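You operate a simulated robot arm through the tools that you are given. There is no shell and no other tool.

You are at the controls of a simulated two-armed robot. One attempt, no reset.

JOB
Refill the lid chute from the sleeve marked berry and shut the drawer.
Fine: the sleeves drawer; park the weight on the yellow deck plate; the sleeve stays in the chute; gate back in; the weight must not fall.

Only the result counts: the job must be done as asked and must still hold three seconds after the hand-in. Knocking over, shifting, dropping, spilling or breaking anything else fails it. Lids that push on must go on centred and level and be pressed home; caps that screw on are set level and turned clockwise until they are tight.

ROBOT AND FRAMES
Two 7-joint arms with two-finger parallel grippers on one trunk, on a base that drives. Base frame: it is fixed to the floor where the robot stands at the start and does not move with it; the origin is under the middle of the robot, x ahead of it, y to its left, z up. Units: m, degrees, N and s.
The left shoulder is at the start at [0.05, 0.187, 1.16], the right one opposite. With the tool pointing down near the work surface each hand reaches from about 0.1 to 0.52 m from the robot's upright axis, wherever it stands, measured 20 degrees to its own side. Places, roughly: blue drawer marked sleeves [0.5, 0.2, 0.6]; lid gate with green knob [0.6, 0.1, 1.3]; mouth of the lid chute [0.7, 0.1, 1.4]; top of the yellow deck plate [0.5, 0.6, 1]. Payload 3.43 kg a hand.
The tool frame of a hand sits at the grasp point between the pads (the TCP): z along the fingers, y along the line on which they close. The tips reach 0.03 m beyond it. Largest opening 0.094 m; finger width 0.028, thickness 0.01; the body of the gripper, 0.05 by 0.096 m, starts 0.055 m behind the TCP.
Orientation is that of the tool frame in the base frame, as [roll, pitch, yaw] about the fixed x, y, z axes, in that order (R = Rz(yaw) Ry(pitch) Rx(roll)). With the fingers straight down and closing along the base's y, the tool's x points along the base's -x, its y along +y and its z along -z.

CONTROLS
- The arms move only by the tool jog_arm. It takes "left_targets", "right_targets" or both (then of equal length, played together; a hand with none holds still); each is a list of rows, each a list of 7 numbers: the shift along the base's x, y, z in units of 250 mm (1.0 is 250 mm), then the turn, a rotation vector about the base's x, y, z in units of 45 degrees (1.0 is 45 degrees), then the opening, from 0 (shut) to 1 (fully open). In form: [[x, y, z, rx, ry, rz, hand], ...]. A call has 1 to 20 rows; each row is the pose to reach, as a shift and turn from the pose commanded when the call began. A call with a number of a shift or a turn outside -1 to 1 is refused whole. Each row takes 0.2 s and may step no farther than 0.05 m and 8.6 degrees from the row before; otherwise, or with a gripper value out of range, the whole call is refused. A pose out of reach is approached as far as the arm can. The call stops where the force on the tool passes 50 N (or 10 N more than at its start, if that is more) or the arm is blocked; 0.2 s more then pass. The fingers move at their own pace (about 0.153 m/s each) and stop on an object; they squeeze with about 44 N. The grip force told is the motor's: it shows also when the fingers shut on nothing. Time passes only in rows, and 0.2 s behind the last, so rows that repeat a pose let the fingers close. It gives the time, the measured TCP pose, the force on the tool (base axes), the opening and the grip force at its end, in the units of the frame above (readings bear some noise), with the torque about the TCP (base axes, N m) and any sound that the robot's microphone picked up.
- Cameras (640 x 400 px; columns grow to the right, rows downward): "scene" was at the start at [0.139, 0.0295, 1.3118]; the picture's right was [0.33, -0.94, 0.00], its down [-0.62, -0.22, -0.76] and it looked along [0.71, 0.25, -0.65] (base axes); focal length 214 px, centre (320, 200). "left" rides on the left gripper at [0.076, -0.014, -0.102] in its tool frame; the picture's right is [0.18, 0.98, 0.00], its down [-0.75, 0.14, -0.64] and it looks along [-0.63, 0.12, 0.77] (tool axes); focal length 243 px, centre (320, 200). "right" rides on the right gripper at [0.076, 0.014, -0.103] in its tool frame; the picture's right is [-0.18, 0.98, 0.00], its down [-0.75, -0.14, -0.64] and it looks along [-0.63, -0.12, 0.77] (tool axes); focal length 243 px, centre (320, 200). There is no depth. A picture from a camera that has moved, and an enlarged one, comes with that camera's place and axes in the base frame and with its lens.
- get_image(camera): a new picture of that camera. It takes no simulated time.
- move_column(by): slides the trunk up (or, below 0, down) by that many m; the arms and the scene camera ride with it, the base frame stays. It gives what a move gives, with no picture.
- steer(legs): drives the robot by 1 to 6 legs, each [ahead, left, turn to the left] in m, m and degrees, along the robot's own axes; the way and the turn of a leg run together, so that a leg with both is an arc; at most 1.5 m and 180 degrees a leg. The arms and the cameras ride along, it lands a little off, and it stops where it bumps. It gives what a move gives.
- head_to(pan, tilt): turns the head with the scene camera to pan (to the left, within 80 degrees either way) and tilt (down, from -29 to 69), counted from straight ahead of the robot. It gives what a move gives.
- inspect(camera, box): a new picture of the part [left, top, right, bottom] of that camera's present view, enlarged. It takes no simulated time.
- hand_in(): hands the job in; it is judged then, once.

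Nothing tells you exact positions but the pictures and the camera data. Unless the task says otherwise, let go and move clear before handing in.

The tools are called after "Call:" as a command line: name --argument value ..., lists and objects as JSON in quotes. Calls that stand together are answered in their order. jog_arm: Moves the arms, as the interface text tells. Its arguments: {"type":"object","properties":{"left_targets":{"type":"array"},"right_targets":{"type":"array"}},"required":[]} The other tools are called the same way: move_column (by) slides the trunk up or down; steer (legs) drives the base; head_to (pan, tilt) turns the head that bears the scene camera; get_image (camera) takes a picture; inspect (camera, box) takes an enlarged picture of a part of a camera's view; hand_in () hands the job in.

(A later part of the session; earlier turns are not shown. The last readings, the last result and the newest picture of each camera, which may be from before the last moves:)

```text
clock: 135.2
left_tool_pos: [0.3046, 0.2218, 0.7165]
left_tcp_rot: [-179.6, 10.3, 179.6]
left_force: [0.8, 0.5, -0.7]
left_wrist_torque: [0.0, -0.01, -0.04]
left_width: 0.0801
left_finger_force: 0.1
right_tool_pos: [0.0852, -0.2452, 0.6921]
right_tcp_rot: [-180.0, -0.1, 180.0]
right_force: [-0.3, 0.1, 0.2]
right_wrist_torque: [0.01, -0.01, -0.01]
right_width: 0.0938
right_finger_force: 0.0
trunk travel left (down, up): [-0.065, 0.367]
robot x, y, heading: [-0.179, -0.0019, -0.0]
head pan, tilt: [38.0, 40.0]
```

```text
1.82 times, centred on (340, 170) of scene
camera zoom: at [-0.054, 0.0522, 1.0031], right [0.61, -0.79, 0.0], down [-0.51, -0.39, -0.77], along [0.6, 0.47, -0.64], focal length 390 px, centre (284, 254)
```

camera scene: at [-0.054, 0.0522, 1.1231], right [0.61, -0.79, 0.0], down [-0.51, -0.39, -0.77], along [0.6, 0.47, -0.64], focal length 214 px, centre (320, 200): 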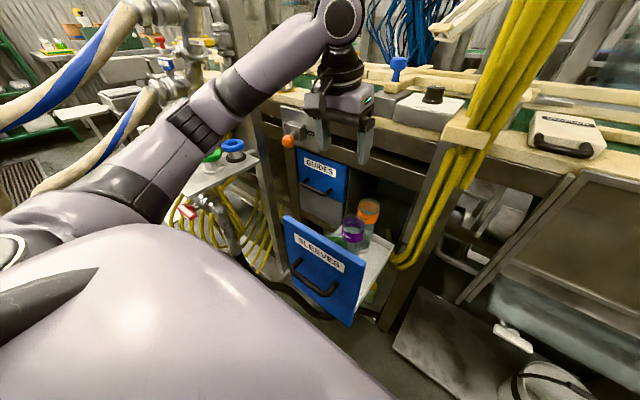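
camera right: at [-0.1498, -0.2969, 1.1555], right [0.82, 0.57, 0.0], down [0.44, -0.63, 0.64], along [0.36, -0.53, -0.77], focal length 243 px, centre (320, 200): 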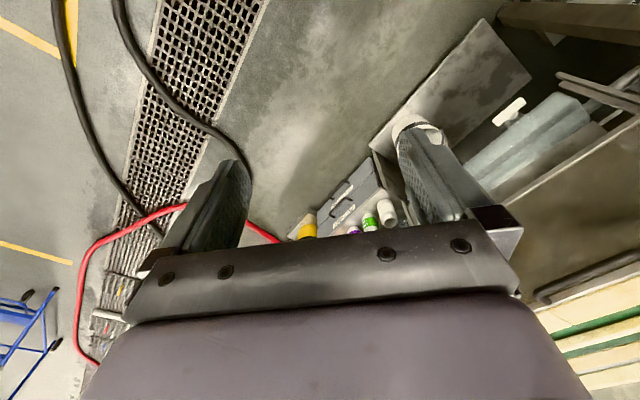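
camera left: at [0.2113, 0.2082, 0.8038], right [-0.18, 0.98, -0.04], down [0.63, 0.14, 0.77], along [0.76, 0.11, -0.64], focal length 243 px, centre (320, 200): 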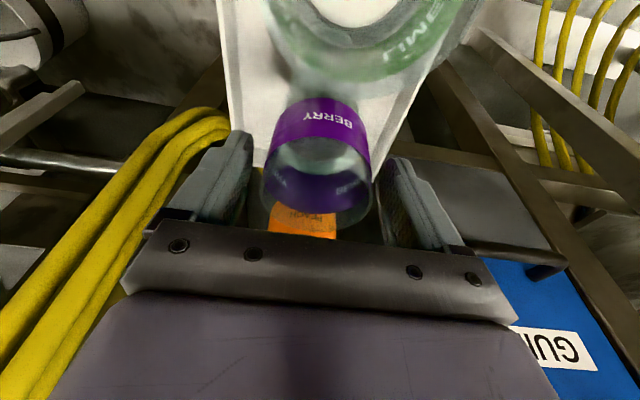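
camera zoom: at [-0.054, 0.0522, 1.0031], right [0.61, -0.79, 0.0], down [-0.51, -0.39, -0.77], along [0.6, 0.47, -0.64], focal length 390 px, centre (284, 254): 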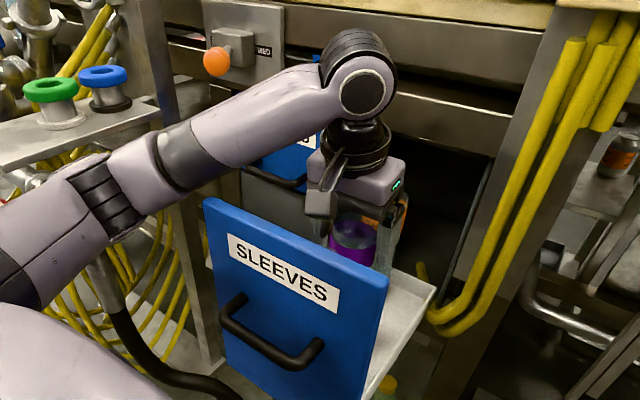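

Call:
jog_arm --left_targets '[[0, 0, -0.06, 0, 0, 0, 0.85], [0, 0, -0.11, 0, 0, 0, 0.85], [0, 0, -0.11, 0, 0, 0, 0.85]]'

Call:
get_image --camera "left"

```text
clock: 136.0
left_tool_pos: [0.3026, 0.2211, 0.6871]
left_tcp_rot: [-179.6, 10.0, 179.6]
left_force: [0.3, -0.6, -0.4]
left_wrist_torque: [-0.02, -0.04, -0.02]
left_width: 0.0802
left_finger_force: 0.1
right_tool_pos: [0.0865, -0.2456, 0.6917]
right_tcp_rot: [179.9, -0.1, 180.0]
right_force: [-0.6, -0.6, 0.3]
right_wrist_torque: [0.03, -0.01, 0.05]
right_width: 0.094
right_finger_force: 0.0
trunk travel left (down, up): [-0.065, 0.367]
robot x, y, heading: [-0.1791, -0.0005, -0.0]
head pan, tilt: [38.0, 40.0]
```

```text
taken
camera left: at [0.2103, 0.2088, 0.7752], right [-0.17, 0.98, -0.04], down [0.63, 0.14, 0.76], along [0.76, 0.11, -0.65], focal length 243 px, centre (320, 200)
```

left: 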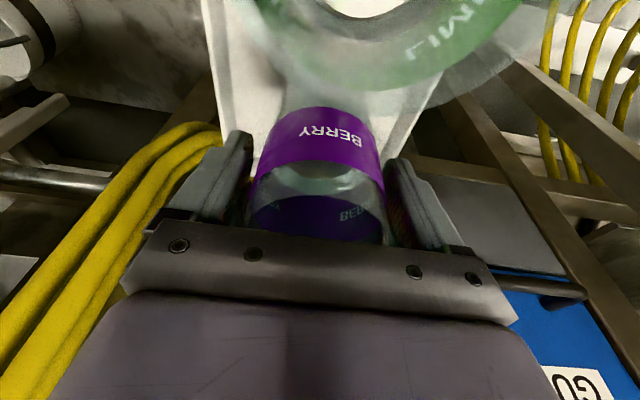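

Call:
jog_arm --left_targets '[[0, 0, 0, 0, 0, 0, 0.7], [0, 0, 0, 0, 0, 0, 0.4], [0, 0, 0, 0, 0, 0, 0], [0, 0, 0, 0, 0, 0, 0], [0, 0, 0, 0, 0, 0, 0]]'

Call:
get_image --camera "left"

```text
clock: 137.2
left_tool_pos: [0.3032, 0.2224, 0.6879]
left_tcp_rot: [-179.7, 10.3, 179.7]
left_force: [0.2, 0.4, -0.2]
left_wrist_torque: [0.02, -0.03, 0.02]
left_width: 0.0607
left_finger_force: 44.0
right_tool_pos: [0.0854, -0.2455, 0.6924]
right_tcp_rot: [-180.0, -0.2, 180.0]
right_force: [0.4, 0.3, 0.3]
right_wrist_torque: [-0.04, 0.0, 0.03]
right_width: 0.0939
right_finger_force: 0.1
trunk travel left (down, up): [-0.065, 0.367]
robot x, y, heading: [-0.1797, -0.0006, -0.2]
head pan, tilt: [38.0, 40.0]
```

```text
taken
camera left: at [0.2106, 0.2094, 0.7768], right [-0.18, 0.98, -0.04], down [0.63, 0.14, 0.76], along [0.76, 0.11, -0.64], focal length 243 px, centre (320, 200)
```

left: 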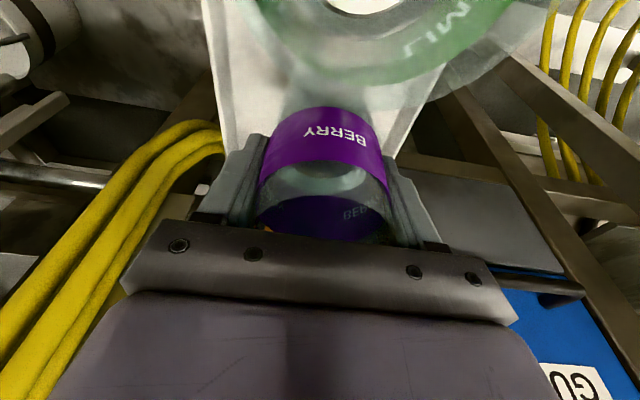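

Gripped at 61 mm. Lifting a little first to check the lids come with it.

Call:
jog_arm --left_targets '[[0, 0, 0.04, 0, 0, 0, 0], [0, 0, 0.1, 0, 0, 0, 0], [0, 0, 0.16, 0, 0, 0, 0], [0, 0, 0.2, 0, 0, 0, 0]]'

Call:
get_image --camera "left"

Call:
inspect --camera "scene" --box '[260, 60, 420, 280]'

```text
clock: 138.2
left_tool_pos: [0.303, 0.2225, 0.7403]
left_tcp_rot: [-179.6, 10.3, 179.6]
left_force: [0.2, 0.5, -1.9]
left_wrist_torque: [-0.04, 0.02, -0.02]
left_width: 0.0604
left_finger_force: 43.9
right_tool_pos: [0.0876, -0.2456, 0.6937]
right_tcp_rot: [-180.0, -0.1, 180.0]
right_force: [0.3, 0.6, 0.1]
right_wrist_torque: [-0.01, 0.01, 0.0]
right_width: 0.094
right_finger_force: 0.0
trunk travel left (down, up): [-0.065, 0.367]
robot x, y, heading: [-0.1807, 0.0017, 0.0]
head pan, tilt: [38.0, 40.0]
```

```text
taken
camera left: at [0.2104, 0.2097, 0.8272], right [-0.18, 0.98, -0.04], down [0.63, 0.14, 0.76], along [0.76, 0.11, -0.64], focal length 243 px, centre (320, 200)
```

left: 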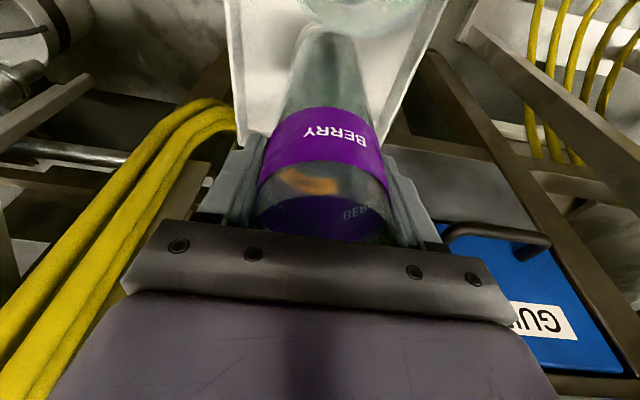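

```text
1.82 times, centred on (340, 170) of scene
camera zoom: at [-0.0538, 0.0522, 1.003], right [0.61, -0.79, 0.0], down [-0.51, -0.39, -0.77], along [0.6, 0.47, -0.64], focal length 390 px, centre (284, 254)
```

zoom: 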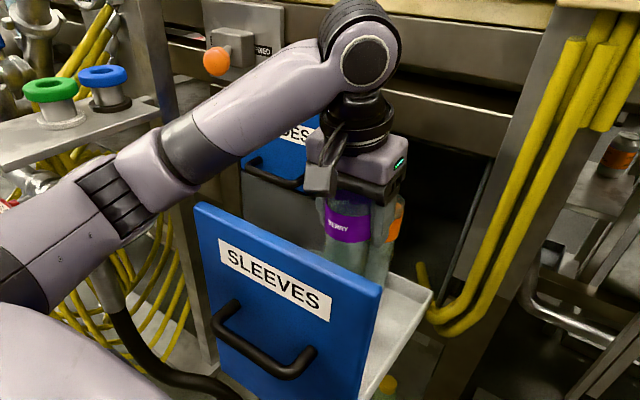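

Call:
jog_arm --left_targets '[[0, 0, 0.1, 0, 0, 0, 0], [0, 0, 0.2, 0, 0, 0, 0], [0, 0, 0.3, 0, 0, 0, 0], [0, 0, 0.4, 0, 0, 0, 0], [0, 0, 0.5, 0, 0, 0, 0], [0, 0, 0.6, 0, 0, 0, 0]]'

Call:
get_image --camera "scene"

Call:
inspect --camera "scene" --box '[260, 60, 420, 280]'

Call:
get_image --camera "left"

```text
clock: 139.6
left_tool_pos: [0.3035, 0.2214, 0.8885]
left_tcp_rot: [-179.5, 10.2, 179.7]
left_force: [-0.2, -0.3, -2.1]
left_wrist_torque: [0.02, 0.0, 0.01]
left_width: 0.0606
left_finger_force: 44.1
right_tool_pos: [0.0861, -0.2465, 0.6935]
right_tcp_rot: [-179.9, -0.1, 179.8]
right_force: [0.4, 0.6, 0.9]
right_wrist_torque: [-0.02, 0.0, -0.02]
right_width: 0.0939
right_finger_force: 0.0
trunk travel left (down, up): [-0.065, 0.367]
robot x, y, heading: [-0.1807, -0.0019, -0.3]
head pan, tilt: [38.0, 40.0]
```

```text
taken
camera scene: at [-0.0538, 0.0522, 1.003], right [0.61, -0.79, 0.0], down [-0.51, -0.39, -0.77], along [0.6, 0.47, -0.64], focal length 214 px, centre (320, 200)
```

scene: 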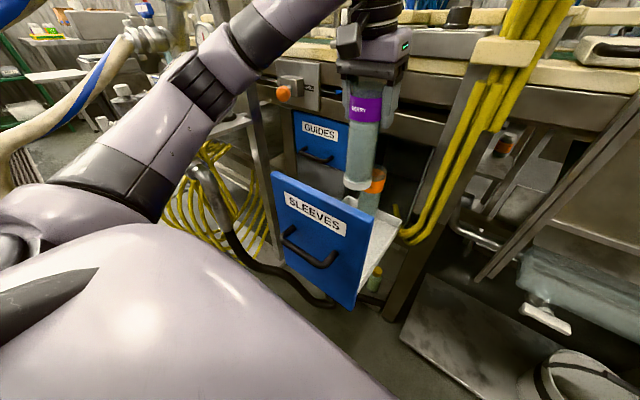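

```text
1.82 times, centred on (340, 170) of scene
camera zoom: at [-0.0538, 0.0522, 1.003], right [0.61, -0.79, 0.0], down [-0.51, -0.39, -0.77], along [0.6, 0.47, -0.64], focal length 390 px, centre (284, 254)
```

zoom: 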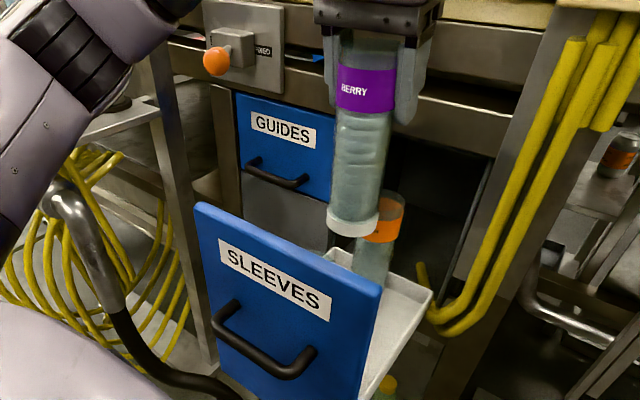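

```text
taken
camera left: at [0.2108, 0.2091, 0.976], right [-0.18, 0.98, -0.04], down [0.63, 0.14, 0.76], along [0.76, 0.11, -0.64], focal length 243 px, centre (320, 200)
```

left: 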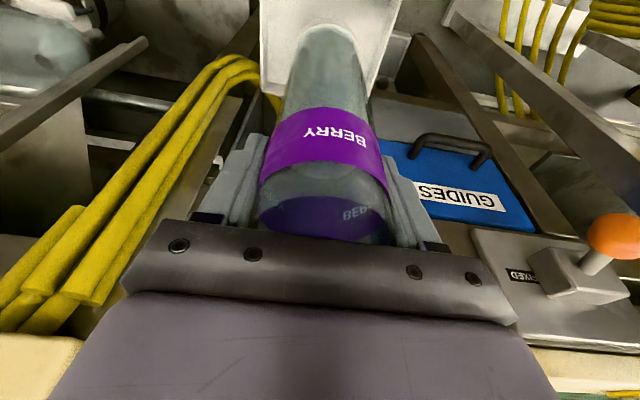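

The sleeve came up with its lids (the ridges are visible) and it has a white foot ring. The deck has a free strip to the right of the stopper box, so I'll raise the trunk and carry the sleeve there to regrasp it.

Call:
move_column --by 0.36

Call:
steer --legs '[[-0.1, 0, 0], [0, -0.5, 0]]'

Call:
head_to --pan 10 --tilt 30

Call:
get_image --camera "scene"

Call:
get_image --camera "left"

```text
clock: 143.1
left_tool_pos: [0.303, 0.2221, 1.2475]
left_tcp_rot: [-179.7, 10.2, 179.7]
left_force: [0.4, -0.4, -2.5]
left_wrist_torque: [0.0, -0.02, -0.01]
left_width: 0.0601
left_finger_force: 44.1
right_tool_pos: [0.0868, -0.2454, 1.0525]
right_tcp_rot: [179.9, -0.2, 179.9]
right_force: [0.2, -0.1, -0.5]
right_wrist_torque: [0.0, 0.01, -0.03]
right_width: 0.0939
right_finger_force: 0.0
trunk travel left (down, up): [-0.425, 0.007]
robot x, y, heading: [-0.1803, 0.0009, -0.1]
head pan, tilt: [38.0, 40.0]
```

```text
clock: 148.8
left_tool_pos: [0.2035, -0.2849, 1.2494]
left_tcp_rot: [-179.6, 10.2, 180.0]
left_force: [0.5, 0.4, -2.1]
left_wrist_torque: [0.02, -0.05, 0.01]
left_width: 0.0599
left_finger_force: 44.1
right_tool_pos: [-0.0123, -0.754, 1.0508]
right_tcp_rot: [-180.0, -0.1, -179.9]
right_force: [0.7, 0.8, -0.2]
right_wrist_torque: [0.0, -0.01, -0.02]
right_width: 0.0939
right_finger_force: 0.1
trunk travel left (down, up): [-0.425, 0.007]
robot x, y, heading: [-0.2811, -0.507, 0.1]
head pan, tilt: [38.0, 40.0]
```

```text
clock: 149.8
left_tool_pos: [0.2032, -0.2854, 1.2486]
left_tcp_rot: [-179.6, 10.2, -180.0]
left_force: [-0.1, -0.2, -1.1]
left_wrist_torque: [0.02, -0.01, 0.01]
left_width: 0.06
left_finger_force: 44.0
right_tool_pos: [-0.0117, -0.7532, 1.0522]
right_tcp_rot: [180.0, -0.1, -179.9]
right_force: [0.6, 0.1, 0.0]
right_wrist_torque: [0.02, -0.01, 0.0]
right_width: 0.094
right_finger_force: 0.2
trunk travel left (down, up): [-0.425, 0.007]
robot x, y, heading: [-0.2818, -0.5125, 0.2]
head pan, tilt: [10.0, 30.0]
```

```text
taken
camera scene: at [-0.1316, -0.4929, 1.3784], right [0.18, -0.98, 0.0], down [-0.49, -0.09, -0.87], along [0.85, 0.15, -0.5], focal length 214 px, centre (320, 200)
```

scene: 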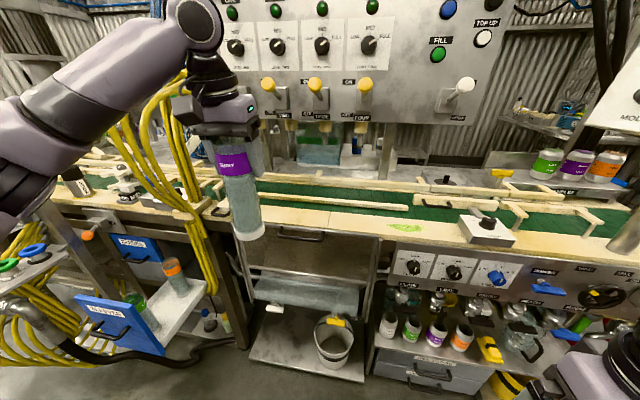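

```text
taken
camera left: at [0.1103, -0.2985, 1.3357], right [-0.18, 0.98, -0.04], down [0.63, 0.15, 0.76], along [0.76, 0.11, -0.64], focal length 243 px, centre (320, 200)
```

left: 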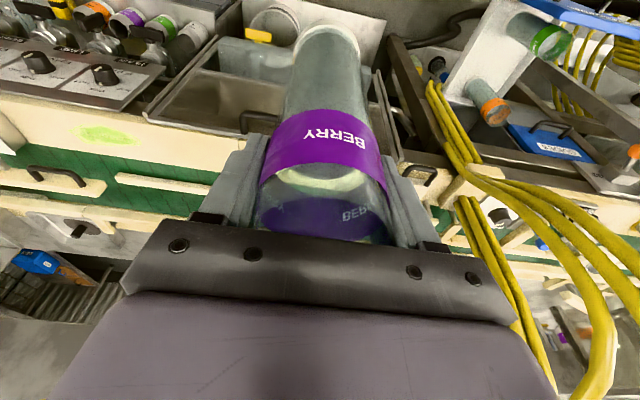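

The carried sleeve is fine, and PEACH and LIME are still standing. A clear deck spot with no levers above it is around [0.46, -0.58]. I'll bring the hand inward and drive there.

Call:
jog_arm --left_targets '[[0, -0.16, 0, 0, 0, 0, 0], [0, -0.32, 0, 0, 0, 0, 0], [0, -0.48, 0, 0, 0, 0, 0]]'

Call:
steer --legs '[[0, -0.17, 0], [0.22, 0, 0]]'

Call:
head_to --pan 10 --tilt 40

Call:
get_image --camera "scene"

Call:
get_image --camera "left"

```text
clock: 150.6
left_tool_pos: [0.204, -0.4063, 1.2485]
left_tcp_rot: [-179.7, 10.1, 180.0]
left_force: [0.3, -0.1, -1.7]
left_wrist_torque: [-0.01, 0.04, -0.01]
left_width: 0.0602
left_finger_force: 44.5
right_tool_pos: [-0.0118, -0.7542, 1.0524]
right_tcp_rot: [179.9, 0.0, -179.9]
right_force: [-0.8, -0.6, -0.9]
right_wrist_torque: [-0.01, -0.01, 0.03]
right_width: 0.0942
right_finger_force: 0.0
trunk travel left (down, up): [-0.425, 0.007]
robot x, y, heading: [-0.2813, -0.5114, -0.1]
head pan, tilt: [10.0, 30.0]
```

```text
clock: 153.9
left_tool_pos: [0.4184, -0.5714, 1.2474]
left_tcp_rot: [-179.7, 10.2, -180.0]
left_force: [0.9, -0.2, -1.0]
left_wrist_torque: [-0.02, 0.0, -0.02]
left_width: 0.0598
left_finger_force: 43.8
right_tool_pos: [0.2035, -0.9205, 1.052]
right_tcp_rot: [180.0, -0.1, -179.8]
right_force: [-0.2, 0.0, 0.7]
right_wrist_torque: [0.02, 0.01, 0.01]
right_width: 0.094
right_finger_force: 0.0
trunk travel left (down, up): [-0.425, 0.007]
robot x, y, heading: [-0.0645, -0.6747, 0.3]
head pan, tilt: [10.0, 30.0]
```

```text
clock: 154.7
left_tool_pos: [0.4178, -0.5705, 1.2478]
left_tcp_rot: [-179.7, 10.2, -179.9]
left_force: [0.5, 1.2, -2.6]
left_wrist_torque: [-0.02, 0.01, -0.03]
left_width: 0.0597
left_finger_force: 44.2
right_tool_pos: [0.2036, -0.92, 1.0523]
right_tcp_rot: [179.9, -0.1, -179.7]
right_force: [0.0, -0.5, 0.7]
right_wrist_torque: [0.0, 0.01, 0.04]
right_width: 0.0939
right_finger_force: 0.1
trunk travel left (down, up): [-0.425, 0.007]
robot x, y, heading: [-0.0668, -0.6747, 0.4]
head pan, tilt: [10.0, 40.0]
```

```text
taken
camera scene: at [0.0782, -0.6608, 1.3631], right [0.18, -0.98, 0.0], down [-0.63, -0.11, -0.77], along [0.75, 0.14, -0.64], focal length 214 px, centre (320, 200)
```

scene: 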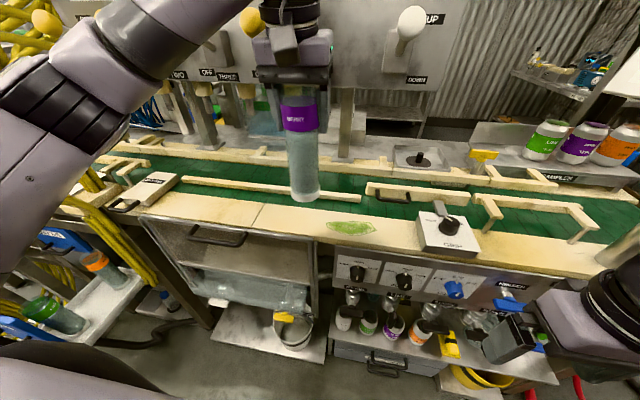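

```text
taken
camera left: at [0.3249, -0.5843, 1.3356], right [-0.18, 0.98, -0.04], down [0.63, 0.15, 0.76], along [0.76, 0.11, -0.64], focal length 243 px, centre (320, 200)
```

left: 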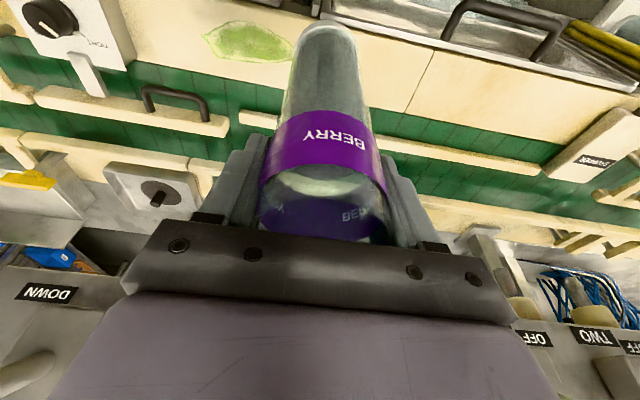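

Call:
jog_arm --left_targets '[[0.06, -0.01, 0, 0, 0, 0, 0], [0.12, -0.02, 0, 0, 0, 0, 0], [0.18, -0.02, 0, 0, 0, 0, 0], [0.18, -0.02, -0.1, 0, 0, 0, 0], [0.18, -0.02, -0.2, 0, 0, 0, 0], [0.18, -0.02, -0.3, 0, 0, 0, 0]]'

Call:
get_image --camera "scene"

Call:
inspect --camera "scene" --box '[220, 120, 400, 260]'

```text
clock: 156.1
left_tool_pos: [0.4628, -0.5751, 1.1726]
left_tcp_rot: [-179.5, 10.2, -179.8]
left_force: [1.3, 0.7, -2.2]
left_wrist_torque: [-0.04, 0.0, 0.02]
left_width: 0.0595
left_finger_force: 43.8
right_tool_pos: [0.204, -0.9202, 1.0524]
right_tcp_rot: [-180.0, -0.1, -179.6]
right_force: [-0.9, -0.1, 0.7]
right_wrist_torque: [-0.02, 0.02, 0.0]
right_width: 0.0941
right_finger_force: 0.0
trunk travel left (down, up): [-0.425, 0.007]
robot x, y, heading: [-0.0664, -0.6777, 0.0]
head pan, tilt: [10.0, 40.0]
```

```text
taken
camera scene: at [0.0785, -0.6607, 1.363], right [0.18, -0.98, 0.0], down [-0.63, -0.11, -0.77], along [0.75, 0.14, -0.64], focal length 214 px, centre (320, 200)
```

scene: 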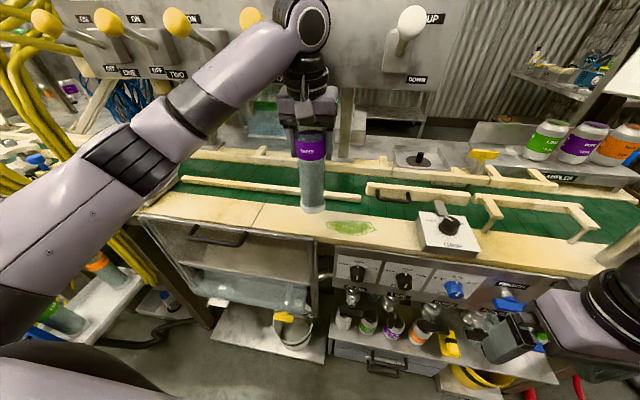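

```text
2.86 times, centred on (310, 190) of scene
camera zoom: at [0.0785, -0.6607, 1.363], right [0.18, -0.98, 0.0], down [-0.63, -0.11, -0.77], along [0.75, 0.14, -0.64], focal length 613 px, centre (349, 229)
```

zoom: 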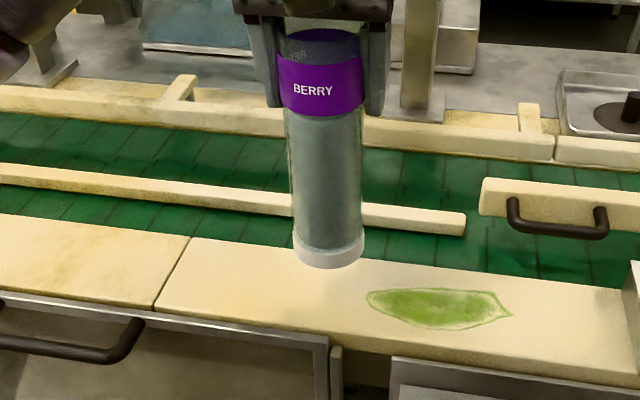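

Call:
jog_arm --left_targets '[[-0.01, 0.03, -0.04, 0, 0, 0, 0], [-0.01, 0.06, -0.08, 0, 0, 0, 0], [-0.01, 0.06, -0.13, 0, 0, 0, 0], [-0.01, 0.06, -0.17, 0, 0, 0, 0]]'

Call:
inspect --camera "scene" --box '[220, 120, 400, 260]'

```text
clock: 157.1
left_tool_pos: [0.4593, -0.5592, 1.1324]
left_tcp_rot: [-179.6, 10.3, -179.9]
left_force: [-0.1, -0.2, -2.1]
left_wrist_torque: [0.0, 0.02, 0.03]
left_width: 0.0595
left_finger_force: 44.1
right_tool_pos: [0.203, -0.9189, 1.051]
right_tcp_rot: [-179.9, 0.0, -179.7]
right_force: [-0.5, -0.6, 0.4]
right_wrist_torque: [-0.01, -0.02, 0.03]
right_width: 0.0943
right_finger_force: 0.0
trunk travel left (down, up): [-0.425, 0.007]
robot x, y, heading: [-0.0665, -0.6763, 0.2]
head pan, tilt: [10.0, 40.0]
```

```text
2.86 times, centred on (310, 190) of scene
camera zoom: at [0.0783, -0.6608, 1.363], right [0.18, -0.98, 0.0], down [-0.63, -0.11, -0.77], along [0.75, 0.14, -0.64], focal length 613 px, centre (349, 229)
```

zoom: 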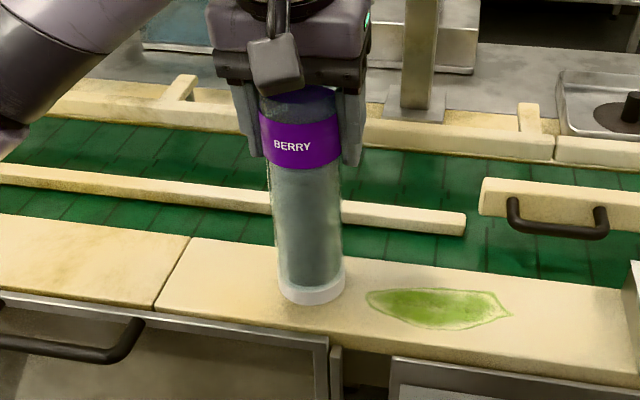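

Call:
jog_arm --left_targets '[[0, 0, -0.012, 0, 0, 0, 0], [0, 0, -0.024, 0, 0, 0, 0], [0, 0, -0.024, 0, 0, 0, 0]]'

Call:
jog_arm --left_targets '[[0, 0, -0.012, 0, 0, 0, 0], [0, 0, -0.012, 0, 0, 0, 0]]'

Call:
jog_arm --left_targets '[[0, 0, -0.012, 0, 0, 0, 0], [0, 0, -0.012, 0, 0, 0, 0]]'

Call:
inspect --camera "scene" --box '[220, 120, 400, 260]'

```text
clock: 157.9
left_tool_pos: [0.4602, -0.5597, 1.1258]
left_tcp_rot: [-179.6, 10.3, 180.0]
left_force: [-0.2, 0.6, -2.3]
left_wrist_torque: [0.03, 0.02, 0.01]
left_width: 0.0597
left_finger_force: 44.2
right_tool_pos: [0.2032, -0.9198, 1.0535]
right_tcp_rot: [-180.0, -0.1, -179.6]
right_force: [-0.5, -0.1, -0.3]
right_wrist_torque: [-0.02, 0.01, 0.01]
right_width: 0.094
right_finger_force: 0.1
trunk travel left (down, up): [-0.425, 0.007]
robot x, y, heading: [-0.064, -0.6776, 0.2]
head pan, tilt: [10.0, 40.0]
```

```text
clock: 158.5
left_tool_pos: [0.4595, -0.5604, 1.1218]
left_tcp_rot: [-179.6, 10.3, -179.9]
left_force: [0.3, 0.7, -2.3]
left_wrist_torque: [-0.02, -0.01, -0.03]
left_width: 0.0595
left_finger_force: 43.8
right_tool_pos: [0.2036, -0.9185, 1.0538]
right_tcp_rot: [179.9, -0.1, -179.8]
right_force: [-0.2, 0.9, 0.5]
right_wrist_torque: [0.0, -0.01, -0.03]
right_width: 0.0942
right_finger_force: 0.0
trunk travel left (down, up): [-0.425, 0.007]
robot x, y, heading: [-0.0663, -0.6766, 0.1]
head pan, tilt: [10.0, 40.0]
```

```text
clock: 159.1
left_tool_pos: [0.4605, -0.5597, 1.1193]
left_tcp_rot: [-179.7, 10.2, -179.9]
left_force: [0.2, 0.1, -1.0]
left_wrist_torque: [-0.02, -0.04, 0.0]
left_width: 0.0594
left_finger_force: 43.9
right_tool_pos: [0.2051, -0.92, 1.0523]
right_tcp_rot: [180.0, -0.1, -179.8]
right_force: [-0.1, -0.4, -0.6]
right_wrist_torque: [-0.02, -0.01, -0.02]
right_width: 0.0942
right_finger_force: 0.0
trunk travel left (down, up): [-0.425, 0.007]
robot x, y, heading: [-0.064, -0.6774, 0.3]
head pan, tilt: [10.0, 40.0]
```

```text
2.86 times, centred on (310, 190) of scene
camera zoom: at [0.0782, -0.6608, 1.363], right [0.18, -0.98, 0.0], down [-0.63, -0.11, -0.77], along [0.75, 0.14, -0.64], focal length 613 px, centre (349, 229)
```

zoom: 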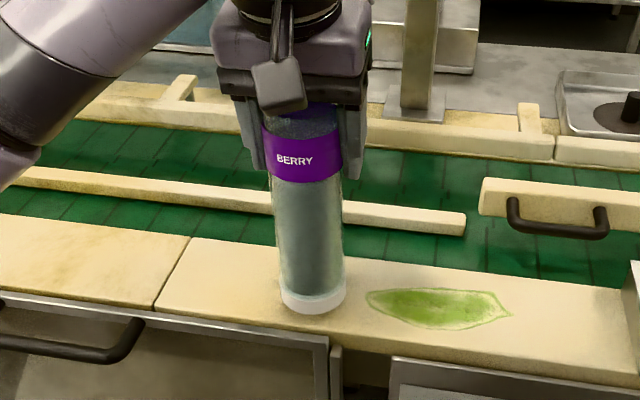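

Call:
jog_arm --left_targets '[[0, 0, -0.01, 0, 0, 0, 0], [0, 0, -0.01, 0, 0, 0, 0]]'

Call:
jog_arm --left_targets '[[0, 0, -0.01, 0, 0, 0, 0], [0, 0, -0.01, 0, 0, 0, 0]]'

Call:
jog_arm --left_targets '[[0, 0, -0.01, 0, 0, 0, 0], [0, 0, -0.01, 0, 0, 0, 0]]'

```text
clock: 159.7
left_tool_pos: [0.4594, -0.5601, 1.1177]
left_tcp_rot: [-179.7, 10.1, -179.9]
left_force: [-0.5, -0.5, -2.5]
left_wrist_torque: [-0.01, -0.01, 0.02]
left_width: 0.0599
left_finger_force: 44.2
right_tool_pos: [0.2039, -0.92, 1.0529]
right_tcp_rot: [180.0, -0.1, -179.6]
right_force: [-0.1, -0.2, -0.6]
right_wrist_torque: [0.01, 0.0, 0.0]
right_width: 0.0941
right_finger_force: 0.1
trunk travel left (down, up): [-0.425, 0.007]
robot x, y, heading: [-0.064, -0.6764, 0.1]
head pan, tilt: [10.0, 40.0]
```

```text
clock: 160.3
left_tool_pos: [0.4602, -0.5598, 1.1141]
left_tcp_rot: [-179.6, 10.2, -179.9]
left_force: [-0.8, 1.0, -1.1]
left_wrist_torque: [0.02, 0.03, -0.03]
left_width: 0.0597
left_finger_force: 43.8
right_tool_pos: [0.2042, -0.9209, 1.0527]
right_tcp_rot: [-180.0, -0.1, -179.7]
right_force: [-0.3, -0.4, 0.6]
right_wrist_torque: [-0.03, 0.01, 0.01]
right_width: 0.094
right_finger_force: 0.0
trunk travel left (down, up): [-0.425, 0.007]
robot x, y, heading: [-0.0681, -0.6762, 0.3]
head pan, tilt: [10.0, 40.0]
```

```text
clock: 160.9
left_tool_pos: [0.46, -0.5604, 1.1107]
left_tcp_rot: [-179.5, 10.1, -179.8]
left_force: [-0.2, 0.1, -0.8]
left_wrist_torque: [0.02, -0.02, -0.01]
left_width: 0.0593
left_finger_force: 44.6
right_tool_pos: [0.2042, -0.9196, 1.0519]
right_tcp_rot: [-179.9, -0.1, -179.7]
right_force: [-0.1, -0.7, 0.0]
right_wrist_torque: [-0.03, 0.04, -0.03]
right_width: 0.0937
right_finger_force: 0.0
trunk travel left (down, up): [-0.425, 0.007]
robot x, y, heading: [-0.0629, -0.6756, 0.4]
head pan, tilt: [10.0, 40.0]
```

Call:
jog_arm --left_targets '[[0, 0, -0.008, 0, 0, 0, 0], [0, 0, -0.008, 0, 0, 0, 0], [0, 0, -0.008, 0, 0, 0, 0]]'

Call:
jog_arm --left_targets '[[0, 0, -0.008, 0, 0, 0, 0], [0, 0, -0.008, 0, 0, 0, 0], [0, 0, -0.008, 0, 0, 0, 0]]'

Call:
inspect --camera "scene" --box '[260, 160, 360, 260]'

```text
clock: 161.7
left_tool_pos: [0.4591, -0.5602, 1.1103]
left_tcp_rot: [-179.6, 10.2, 180.0]
left_force: [1.0, 0.2, -2.9]
left_wrist_torque: [-0.03, -0.03, -0.01]
left_width: 0.0593
left_finger_force: 44.4
right_tool_pos: [0.2043, -0.9192, 1.0511]
right_tcp_rot: [180.0, -0.1, -179.7]
right_force: [0.6, 0.1, 0.6]
right_wrist_torque: [-0.02, -0.01, 0.01]
right_width: 0.0942
right_finger_force: 0.1
trunk travel left (down, up): [-0.425, 0.007]
robot x, y, heading: [-0.0615, -0.679, 0.2]
head pan, tilt: [10.0, 40.0]
```

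```text
clock: 162.5
left_tool_pos: [0.4597, -0.5599, 1.1082]
left_tcp_rot: [-179.6, 10.4, -179.9]
left_force: [1.2, 0.4, 3.4]
left_wrist_torque: [0.25, -0.05, 0.0]
left_width: 0.059
left_finger_force: 44.0
right_tool_pos: [0.2028, -0.9206, 1.054]
right_tcp_rot: [-179.9, 0.0, -179.6]
right_force: [-0.3, 0.2, 0.0]
right_wrist_torque: [0.02, -0.01, 0.02]
right_width: 0.094
right_finger_force: 0.1
trunk travel left (down, up): [-0.425, 0.007]
robot x, y, heading: [-0.0651, -0.6779, 0.2]
head pan, tilt: [10.0, 40.0]
```

```text
4.00 times, centred on (310, 210) of scene
camera zoom: at [0.0778, -0.6609, 1.3632], right [0.18, -0.98, 0.0], down [-0.63, -0.11, -0.77], along [0.75, 0.14, -0.64], focal length 858 px, centre (360, 160)
```

zoom: 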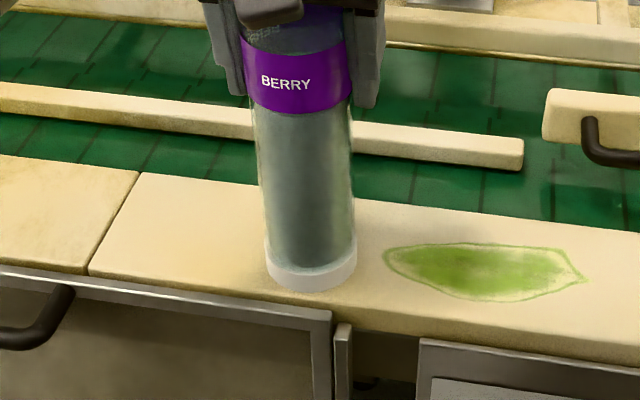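

The sleeve is standing on the deck (contact felt). Releasing and moving straight up.

Call:
jog_arm --left_targets '[[0, 0, 0, 0, 0, 0, 0.7], [0, 0, 0, 0, 0, 0, 0.85], [0, 0, 0, 0, 0, 0, 0.85]]'

Call:
jog_arm --left_targets '[[0, 0, 0.08, 0, 0, 0, 0.85], [0, 0, 0.16, 0, 0, 0, 0.85], [0, 0, 0.24, 0, 0, 0, 0.85], [-0.1, 0, 0.36, 0, 0, 0, 0.85], [-0.25, 0, 0.42, 0, 0, 0, 0.85]]'

Call:
inspect --camera "scene" --box '[220, 120, 400, 260]'

Call:
get_image --camera "left"

```text
clock: 163.3
left_tool_pos: [0.4609, -0.5604, 1.1088]
left_tcp_rot: [-179.6, 10.1, -179.8]
left_force: [0.2, -0.1, 0.0]
left_wrist_torque: [0.0, 0.0, 0.01]
left_width: 0.0798
left_finger_force: 0.1
right_tool_pos: [0.2038, -0.9207, 1.0519]
right_tcp_rot: [180.0, -0.1, -179.6]
right_force: [0.1, 0.9, -1.0]
right_wrist_torque: [-0.02, 0.02, 0.03]
right_width: 0.0941
right_finger_force: 0.0
trunk travel left (down, up): [-0.425, 0.007]
robot x, y, heading: [-0.0646, -0.6763, 0.5]
head pan, tilt: [10.0, 40.0]
```

```text
clock: 164.5
left_tool_pos: [0.3979, -0.5602, 1.2127]
left_tcp_rot: [-179.6, 10.3, -179.8]
left_force: [-0.1, -0.9, -0.6]
left_wrist_torque: [0.01, -0.03, 0.02]
left_width: 0.0799
left_finger_force: 0.2
right_tool_pos: [0.2032, -0.9193, 1.0521]
right_tcp_rot: [-180.0, -0.2, -179.7]
right_force: [0.3, -0.9, 0.1]
right_wrist_torque: [-0.02, -0.02, -0.02]
right_width: 0.0942
right_finger_force: 0.1
trunk travel left (down, up): [-0.425, 0.007]
robot x, y, heading: [-0.068, -0.6783, 0.3]
head pan, tilt: [10.0, 40.0]
```

```text
2.86 times, centred on (310, 190) of scene
camera zoom: at [0.0775, -0.6607, 1.3631], right [0.18, -0.98, 0.0], down [-0.63, -0.11, -0.77], along [0.75, 0.14, -0.64], focal length 613 px, centre (349, 229)
```

zoom: 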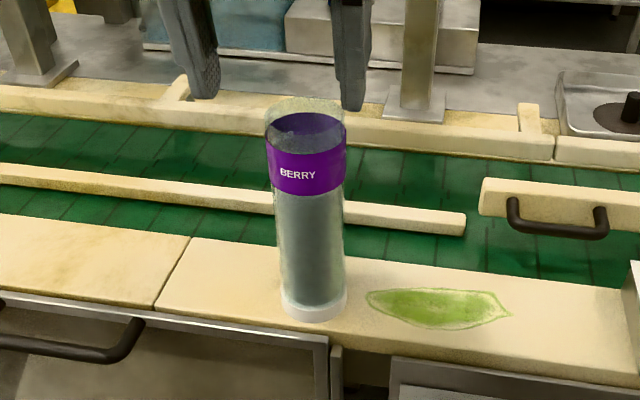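

```text
taken
camera left: at [0.3046, -0.5743, 1.3002], right [-0.18, 0.98, -0.04], down [0.63, 0.15, 0.76], along [0.76, 0.11, -0.64], focal length 243 px, centre (320, 200)
```

left: 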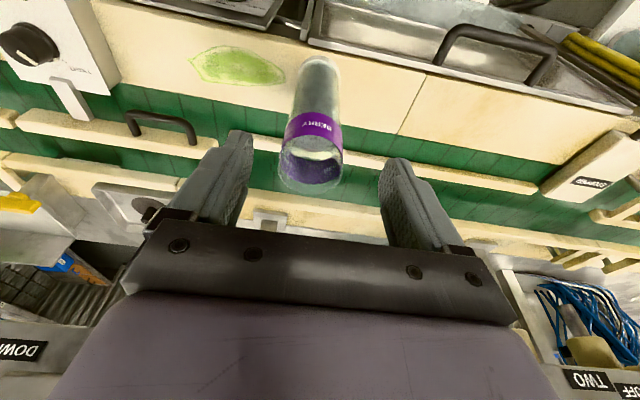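

The sleeve stands freely at about [0.46, -0.56], with its top near z 1.128. I'll back up, turn to heading -45° and set the hand nearly level for a side grasp about 45 mm below the rim.

Call:
steer --legs '[[-0.24, 0, 0], [0, 0, -45]]'

Call:
jog_arm --left_targets '[[0, 0.05, 0.02, 0, 0, 0.18, 0.85], [0, 0.1, 0.04, 0, 0, 0.36, 0.85], [0, 0.15, 0.06, 0, 0, 0.54, 0.85], [0, 0.2, 0.08, 0, 0, 0.72, 0.85], [0, 0.25, 0.1, 0, 0, 0.9, 0.85]]'

```text
clock: 168.3
left_tool_pos: [0.1015, -0.9251, 1.2125]
left_tcp_rot: [-179.6, 10.2, 134.9]
left_force: [-0.3, -0.2, 0.4]
left_wrist_torque: [0.01, 0.04, -0.02]
left_width: 0.0796
left_finger_force: 0.1
right_tool_pos: [-0.2917, -1.0404, 1.0529]
right_tcp_rot: [180.0, 0.0, 135.1]
right_force: [-0.8, 0.3, 0.0]
right_wrist_torque: [0.02, -0.03, -0.01]
right_width: 0.0939
right_finger_force: 0.0
trunk travel left (down, up): [-0.425, 0.007]
robot x, y, heading: [-0.3065, -0.6752, -44.9]
head pan, tilt: [10.0, 40.0]
```

```text
clock: 169.5
left_tool_pos: [0.1015, -0.8615, 1.2382]
left_tcp_rot: [-179.7, 10.2, 175.6]
left_force: [-0.6, 0.1, -0.3]
left_wrist_torque: [0.01, -0.02, 0.01]
left_width: 0.0802
left_finger_force: 0.1
right_tool_pos: [-0.2917, -1.039, 1.0517]
right_tcp_rot: [180.0, -0.1, 135.1]
right_force: [0.0, 0.0, -0.3]
right_wrist_torque: [-0.01, 0.0, 0.02]
right_width: 0.0938
right_finger_force: 0.2
trunk travel left (down, up): [-0.425, 0.007]
robot x, y, heading: [-0.3065, -0.6811, -44.8]
head pan, tilt: [10.0, 40.0]
```

Call:
jog_arm --left_targets '[[0.06, 0.08, 0, 0, 0, 0.144, 0.85], [0.12, 0.16, 0, 0, 0, 0.288, 0.85], [0.18, 0.24, 0, 0, 0, 0.431, 0.85]]'

Call:
jog_arm --left_targets '[[0.05, 0.06, 0, 0.046, -0.172, 0, 0.85], [0.1, 0.12, 0, 0.092, -0.343, 0, 0.85], [0.15, 0.18, 0, 0.138, -0.515, 0, 0.85], [0.2, 0.25, 0, 0.184, -0.687, 0, 0.85]]'

Call:
jog_arm --left_targets '[[0.05, 0.06, 0, 0.046, -0.172, 0, 0.85], [0.1, 0.12, 0, 0.092, -0.343, 0, 0.85], [0.15, 0.18, 0, 0.138, -0.515, 0, 0.85], [0.2, 0.25, 0, 0.184, -0.687, 0, 0.85]]'

Call:
head_to --pan 55 --tilt 35

Call:
get_image --camera "scene"

Call:
get_image --camera "left"

```text
clock: 170.3
left_tool_pos: [0.1454, -0.8018, 1.2389]
left_tcp_rot: [-179.5, 10.2, -165.1]
left_force: [0.1, 0.5, 0.8]
left_wrist_torque: [-0.01, 0.01, 0.02]
left_width: 0.0799
left_finger_force: 0.2
right_tool_pos: [-0.2909, -1.0395, 1.0537]
right_tcp_rot: [179.9, -0.1, 135.1]
right_force: [-0.1, 0.6, 0.0]
right_wrist_torque: [0.03, 0.0, 0.01]
right_width: 0.094
right_finger_force: 0.1
trunk travel left (down, up): [-0.425, 0.007]
robot x, y, heading: [-0.3081, -0.6794, -44.8]
head pan, tilt: [10.0, 40.0]
```

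```text
clock: 171.3
left_tool_pos: [0.195, -0.7379, 1.2389]
left_tcp_rot: [-179.5, 42.4, -165.2]
left_force: [0.1, -0.2, -0.1]
left_wrist_torque: [0.01, -0.01, 0.02]
left_width: 0.0799
left_finger_force: 0.0
right_tool_pos: [-0.2906, -1.0391, 1.0534]
right_tcp_rot: [180.0, -0.1, 135.1]
right_force: [-0.9, 1.0, 0.6]
right_wrist_torque: [0.01, 0.01, 0.0]
right_width: 0.0941
right_finger_force: 0.0
trunk travel left (down, up): [-0.425, 0.007]
robot x, y, heading: [-0.3078, -0.6789, -44.8]
head pan, tilt: [10.0, 40.0]
```

```text
clock: 172.3
left_tool_pos: [0.2443, -0.675, 1.2395]
left_tcp_rot: [-179.7, 74.5, -165.2]
left_force: [-0.2, -0.2, -0.1]
left_wrist_torque: [-0.05, 0.0, -0.01]
left_width: 0.0801
left_finger_force: 0.0
right_tool_pos: [-0.2897, -1.0398, 1.0521]
right_tcp_rot: [180.0, -0.1, 135.1]
right_force: [-0.6, 0.4, 0.2]
right_wrist_torque: [-0.01, -0.03, 0.02]
right_width: 0.0942
right_finger_force: 0.0
trunk travel left (down, up): [-0.425, 0.007]
robot x, y, heading: [-0.3065, -0.6774, -44.6]
head pan, tilt: [10.0, 40.0]
```

```text
clock: 173.4
left_tool_pos: [0.245, -0.6755, 1.2391]
left_tcp_rot: [180.0, 74.1, -165.5]
left_force: [0.0, -0.2, 0.0]
left_wrist_torque: [-0.04, -0.02, 0.01]
left_width: 0.0798
left_finger_force: 0.1
right_tool_pos: [-0.2909, -1.0408, 1.0521]
right_tcp_rot: [-180.0, -0.1, 135.1]
right_force: [-0.5, 0.7, 0.0]
right_wrist_torque: [0.02, 0.0, 0.03]
right_width: 0.0941
right_finger_force: 0.0
trunk travel left (down, up): [-0.425, 0.007]
robot x, y, heading: [-0.3101, -0.6775, -44.9]
head pan, tilt: [55.0, 35.0]
```

```text
taken
camera scene: at [-0.1789, -0.7035, 1.3706], right [0.17, -0.98, 0.0], down [-0.56, -0.1, -0.82], along [0.81, 0.14, -0.57], focal length 214 px, centre (320, 200)
```

scene: 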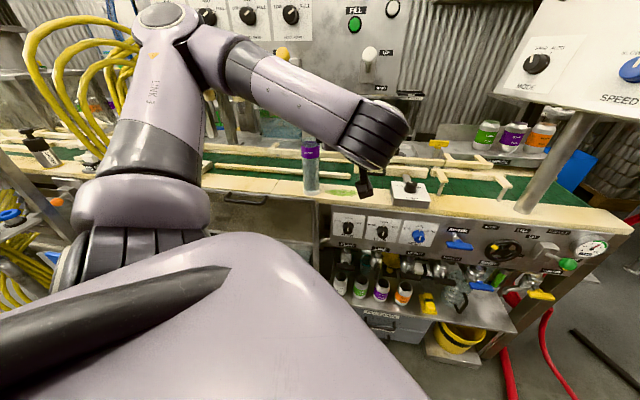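

```text
taken
camera left: at [0.1335, -0.7194, 1.1924], right [-0.29, 0.94, -0.18], down [-0.43, 0.03, 0.9], along [0.85, 0.34, 0.4], focal length 243 px, centre (320, 200)
```

left: 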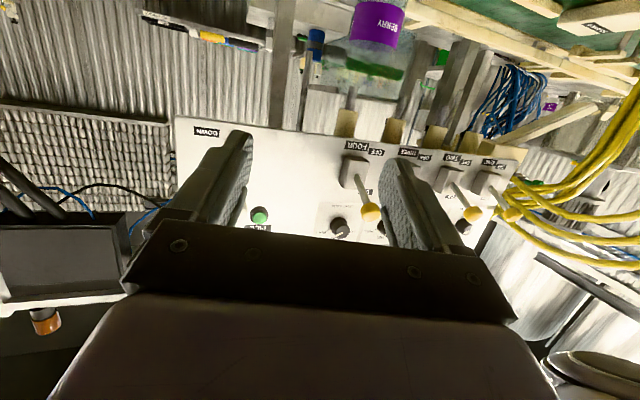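

Call:
steer --legs '[[-0.009, 0.096, 0]]'

Call:
move_column --by -0.1

Call:
jog_arm --left_targets '[[0, 0, -0.12, 0, 0, 0, 0.85], [0, 0, -0.22, 0, 0, 0, 0.85]]'

Call:
get_image --camera "left"

Call:
get_image --camera "scene"

```text
clock: 175.0
left_tool_pos: [0.3082, -0.6002, 1.2378]
left_tcp_rot: [-179.9, 74.3, -165.4]
left_force: [0.6, 0.4, 0.7]
left_wrist_torque: [-0.05, -0.01, -0.02]
left_width: 0.0798
left_finger_force: 0.0
right_tool_pos: [-0.2281, -0.966, 1.0531]
right_tcp_rot: [180.0, -0.1, 135.1]
right_force: [0.3, 0.4, 0.7]
right_wrist_torque: [-0.03, 0.01, 0.01]
right_width: 0.094
right_finger_force: 0.1
trunk travel left (down, up): [-0.425, 0.007]
robot x, y, heading: [-0.2447, -0.5994, -44.8]
head pan, tilt: [55.0, 35.0]
```

```text
clock: 176.3
left_tool_pos: [0.3083, -0.6003, 1.1382]
left_tcp_rot: [-180.0, 74.2, -165.4]
left_force: [-0.2, 0.0, -0.2]
left_wrist_torque: [-0.01, 0.07, -0.02]
left_width: 0.0799
left_finger_force: 0.1
right_tool_pos: [-0.2289, -0.9649, 0.9534]
right_tcp_rot: [179.9, -0.1, 135.0]
right_force: [0.2, -0.1, -0.3]
right_wrist_torque: [0.02, 0.02, -0.04]
right_width: 0.0936
right_finger_force: 0.1
trunk travel left (down, up): [-0.325, 0.107]
robot x, y, heading: [-0.2468, -0.6039, -45.1]
head pan, tilt: [55.0, 35.0]
```

```text
clock: 176.9
left_tool_pos: [0.3072, -0.6012, 1.0832]
left_tcp_rot: [-179.9, 74.4, -165.4]
left_force: [-0.5, -0.3, -0.3]
left_wrist_torque: [0.0, 0.0, 0.02]
left_width: 0.08
left_finger_force: 0.0
right_tool_pos: [-0.229, -0.966, 0.9527]
right_tcp_rot: [179.9, -0.1, 135.2]
right_force: [-0.2, 0.3, -0.5]
right_wrist_torque: [0.01, 0.01, 0.03]
right_width: 0.0938
right_finger_force: 0.1
trunk travel left (down, up): [-0.325, 0.107]
robot x, y, heading: [-0.247, -0.6034, -44.9]
head pan, tilt: [55.0, 35.0]
```

```text
taken
camera left: at [0.1956, -0.6444, 1.0374], right [-0.29, 0.94, -0.18], down [-0.44, 0.03, 0.9], along [0.85, 0.34, 0.4], focal length 243 px, centre (320, 200)
```

left: 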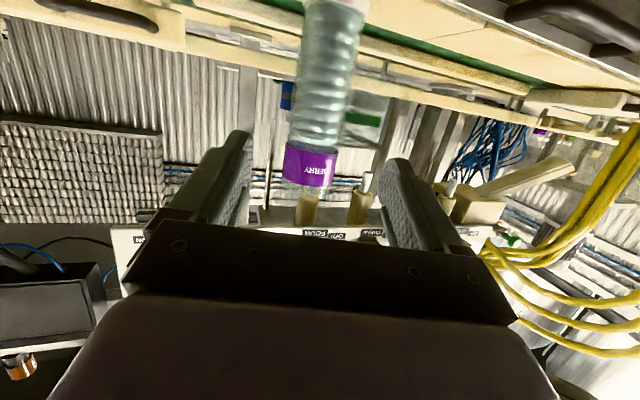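

```text
taken
camera scene: at [-0.1167, -0.6284, 1.2706], right [0.18, -0.98, 0.0], down [-0.56, -0.1, -0.82], along [0.81, 0.14, -0.57], focal length 214 px, centre (320, 200)
```

scene: 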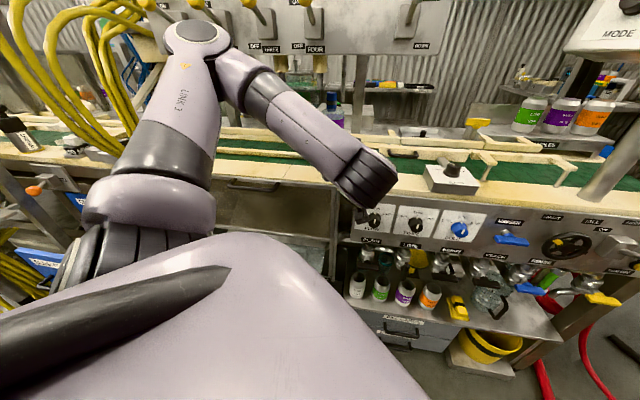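

The sleeve axis is at about [0.457, -0.559], almost straight ahead of the hand. I'll advance level to straddle it.

Call:
jog_arm --left_targets '[[0.14, 0.04, 0, 0, 0, 0, 0.85], [0.28, 0.08, 0, 0, 0, 0, 0.85], [0.4, 0.113, 0, 0, 0, 0, 0.85]]'

Call:
get_image --camera "left"

```text
clock: 177.7
left_tool_pos: [0.4071, -0.5706, 1.0832]
left_tcp_rot: [179.5, 74.3, -165.9]
left_force: [1.0, 1.1, 0.2]
left_wrist_torque: [0.02, 0.06, -0.03]
left_width: 0.0799
left_finger_force: 0.1
right_tool_pos: [-0.2276, -0.9659, 0.9527]
right_tcp_rot: [-180.0, -0.1, 135.1]
right_force: [-0.2, 0.1, 0.1]
right_wrist_torque: [-0.03, 0.01, -0.02]
right_width: 0.0942
right_finger_force: 0.0
trunk travel left (down, up): [-0.325, 0.107]
robot x, y, heading: [-0.2464, -0.6059, -45.0]
head pan, tilt: [55.0, 35.0]
```

```text
taken
camera left: at [0.2961, -0.6147, 1.0367], right [-0.3, 0.94, -0.18], down [-0.44, 0.03, 0.9], along [0.85, 0.34, 0.4], focal length 243 px, centre (320, 200)
```

left: 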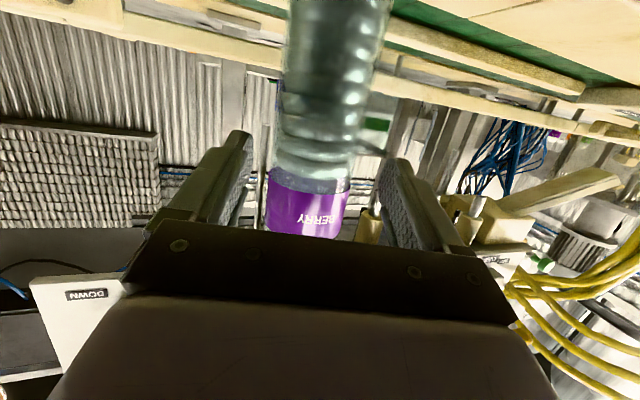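

Call:
jog_arm --left_targets '[[0.06, 0.014, 0, 0, 0, 0, 0.85], [0.12, 0.028, 0, 0, 0, 0, 0.85], [0.166, 0.038, 0, 0, 0, 0, 0.85]]'

Call:
get_image --camera "left"

Call:
inspect --camera "scene" --box '[260, 60, 460, 220]'

```text
clock: 178.5
left_tool_pos: [0.4484, -0.5613, 1.0833]
left_tcp_rot: [179.9, 74.3, -165.5]
left_force: [-0.5, -0.2, -0.7]
left_wrist_torque: [-0.01, -0.01, 0.02]
left_width: 0.0799
left_finger_force: 0.0
right_tool_pos: [-0.2288, -0.965, 0.9523]
right_tcp_rot: [180.0, -0.1, 135.1]
right_force: [-0.4, 0.5, 0.8]
right_wrist_torque: [0.0, 0.01, -0.02]
right_width: 0.094
right_finger_force: 0.1
trunk travel left (down, up): [-0.325, 0.107]
robot x, y, heading: [-0.2458, -0.6034, -45.0]
head pan, tilt: [55.0, 35.0]
```

```text
taken
camera left: at [0.3367, -0.6061, 1.0375], right [-0.29, 0.94, -0.18], down [-0.44, 0.03, 0.9], along [0.85, 0.34, 0.4], focal length 243 px, centre (320, 200)
```

left: 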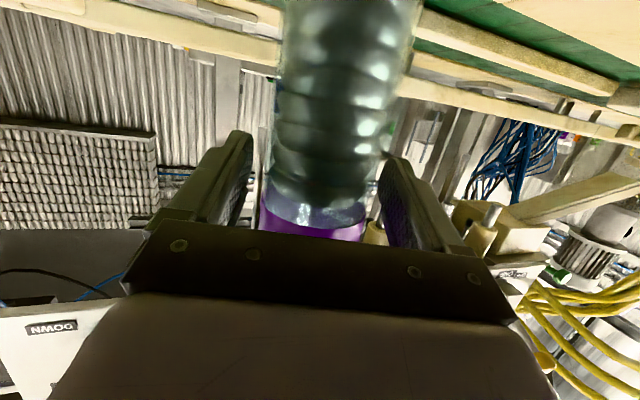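

```text
2.50 times, centred on (360, 140) of scene
camera zoom: at [-0.1169, -0.6283, 1.2706], right [0.18, -0.98, 0.0], down [-0.56, -0.1, -0.82], along [0.81, 0.14, -0.57], focal length 536 px, centre (220, 350)
```

zoom: 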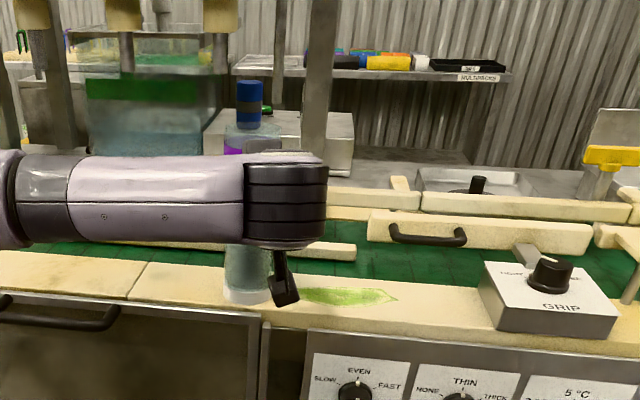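

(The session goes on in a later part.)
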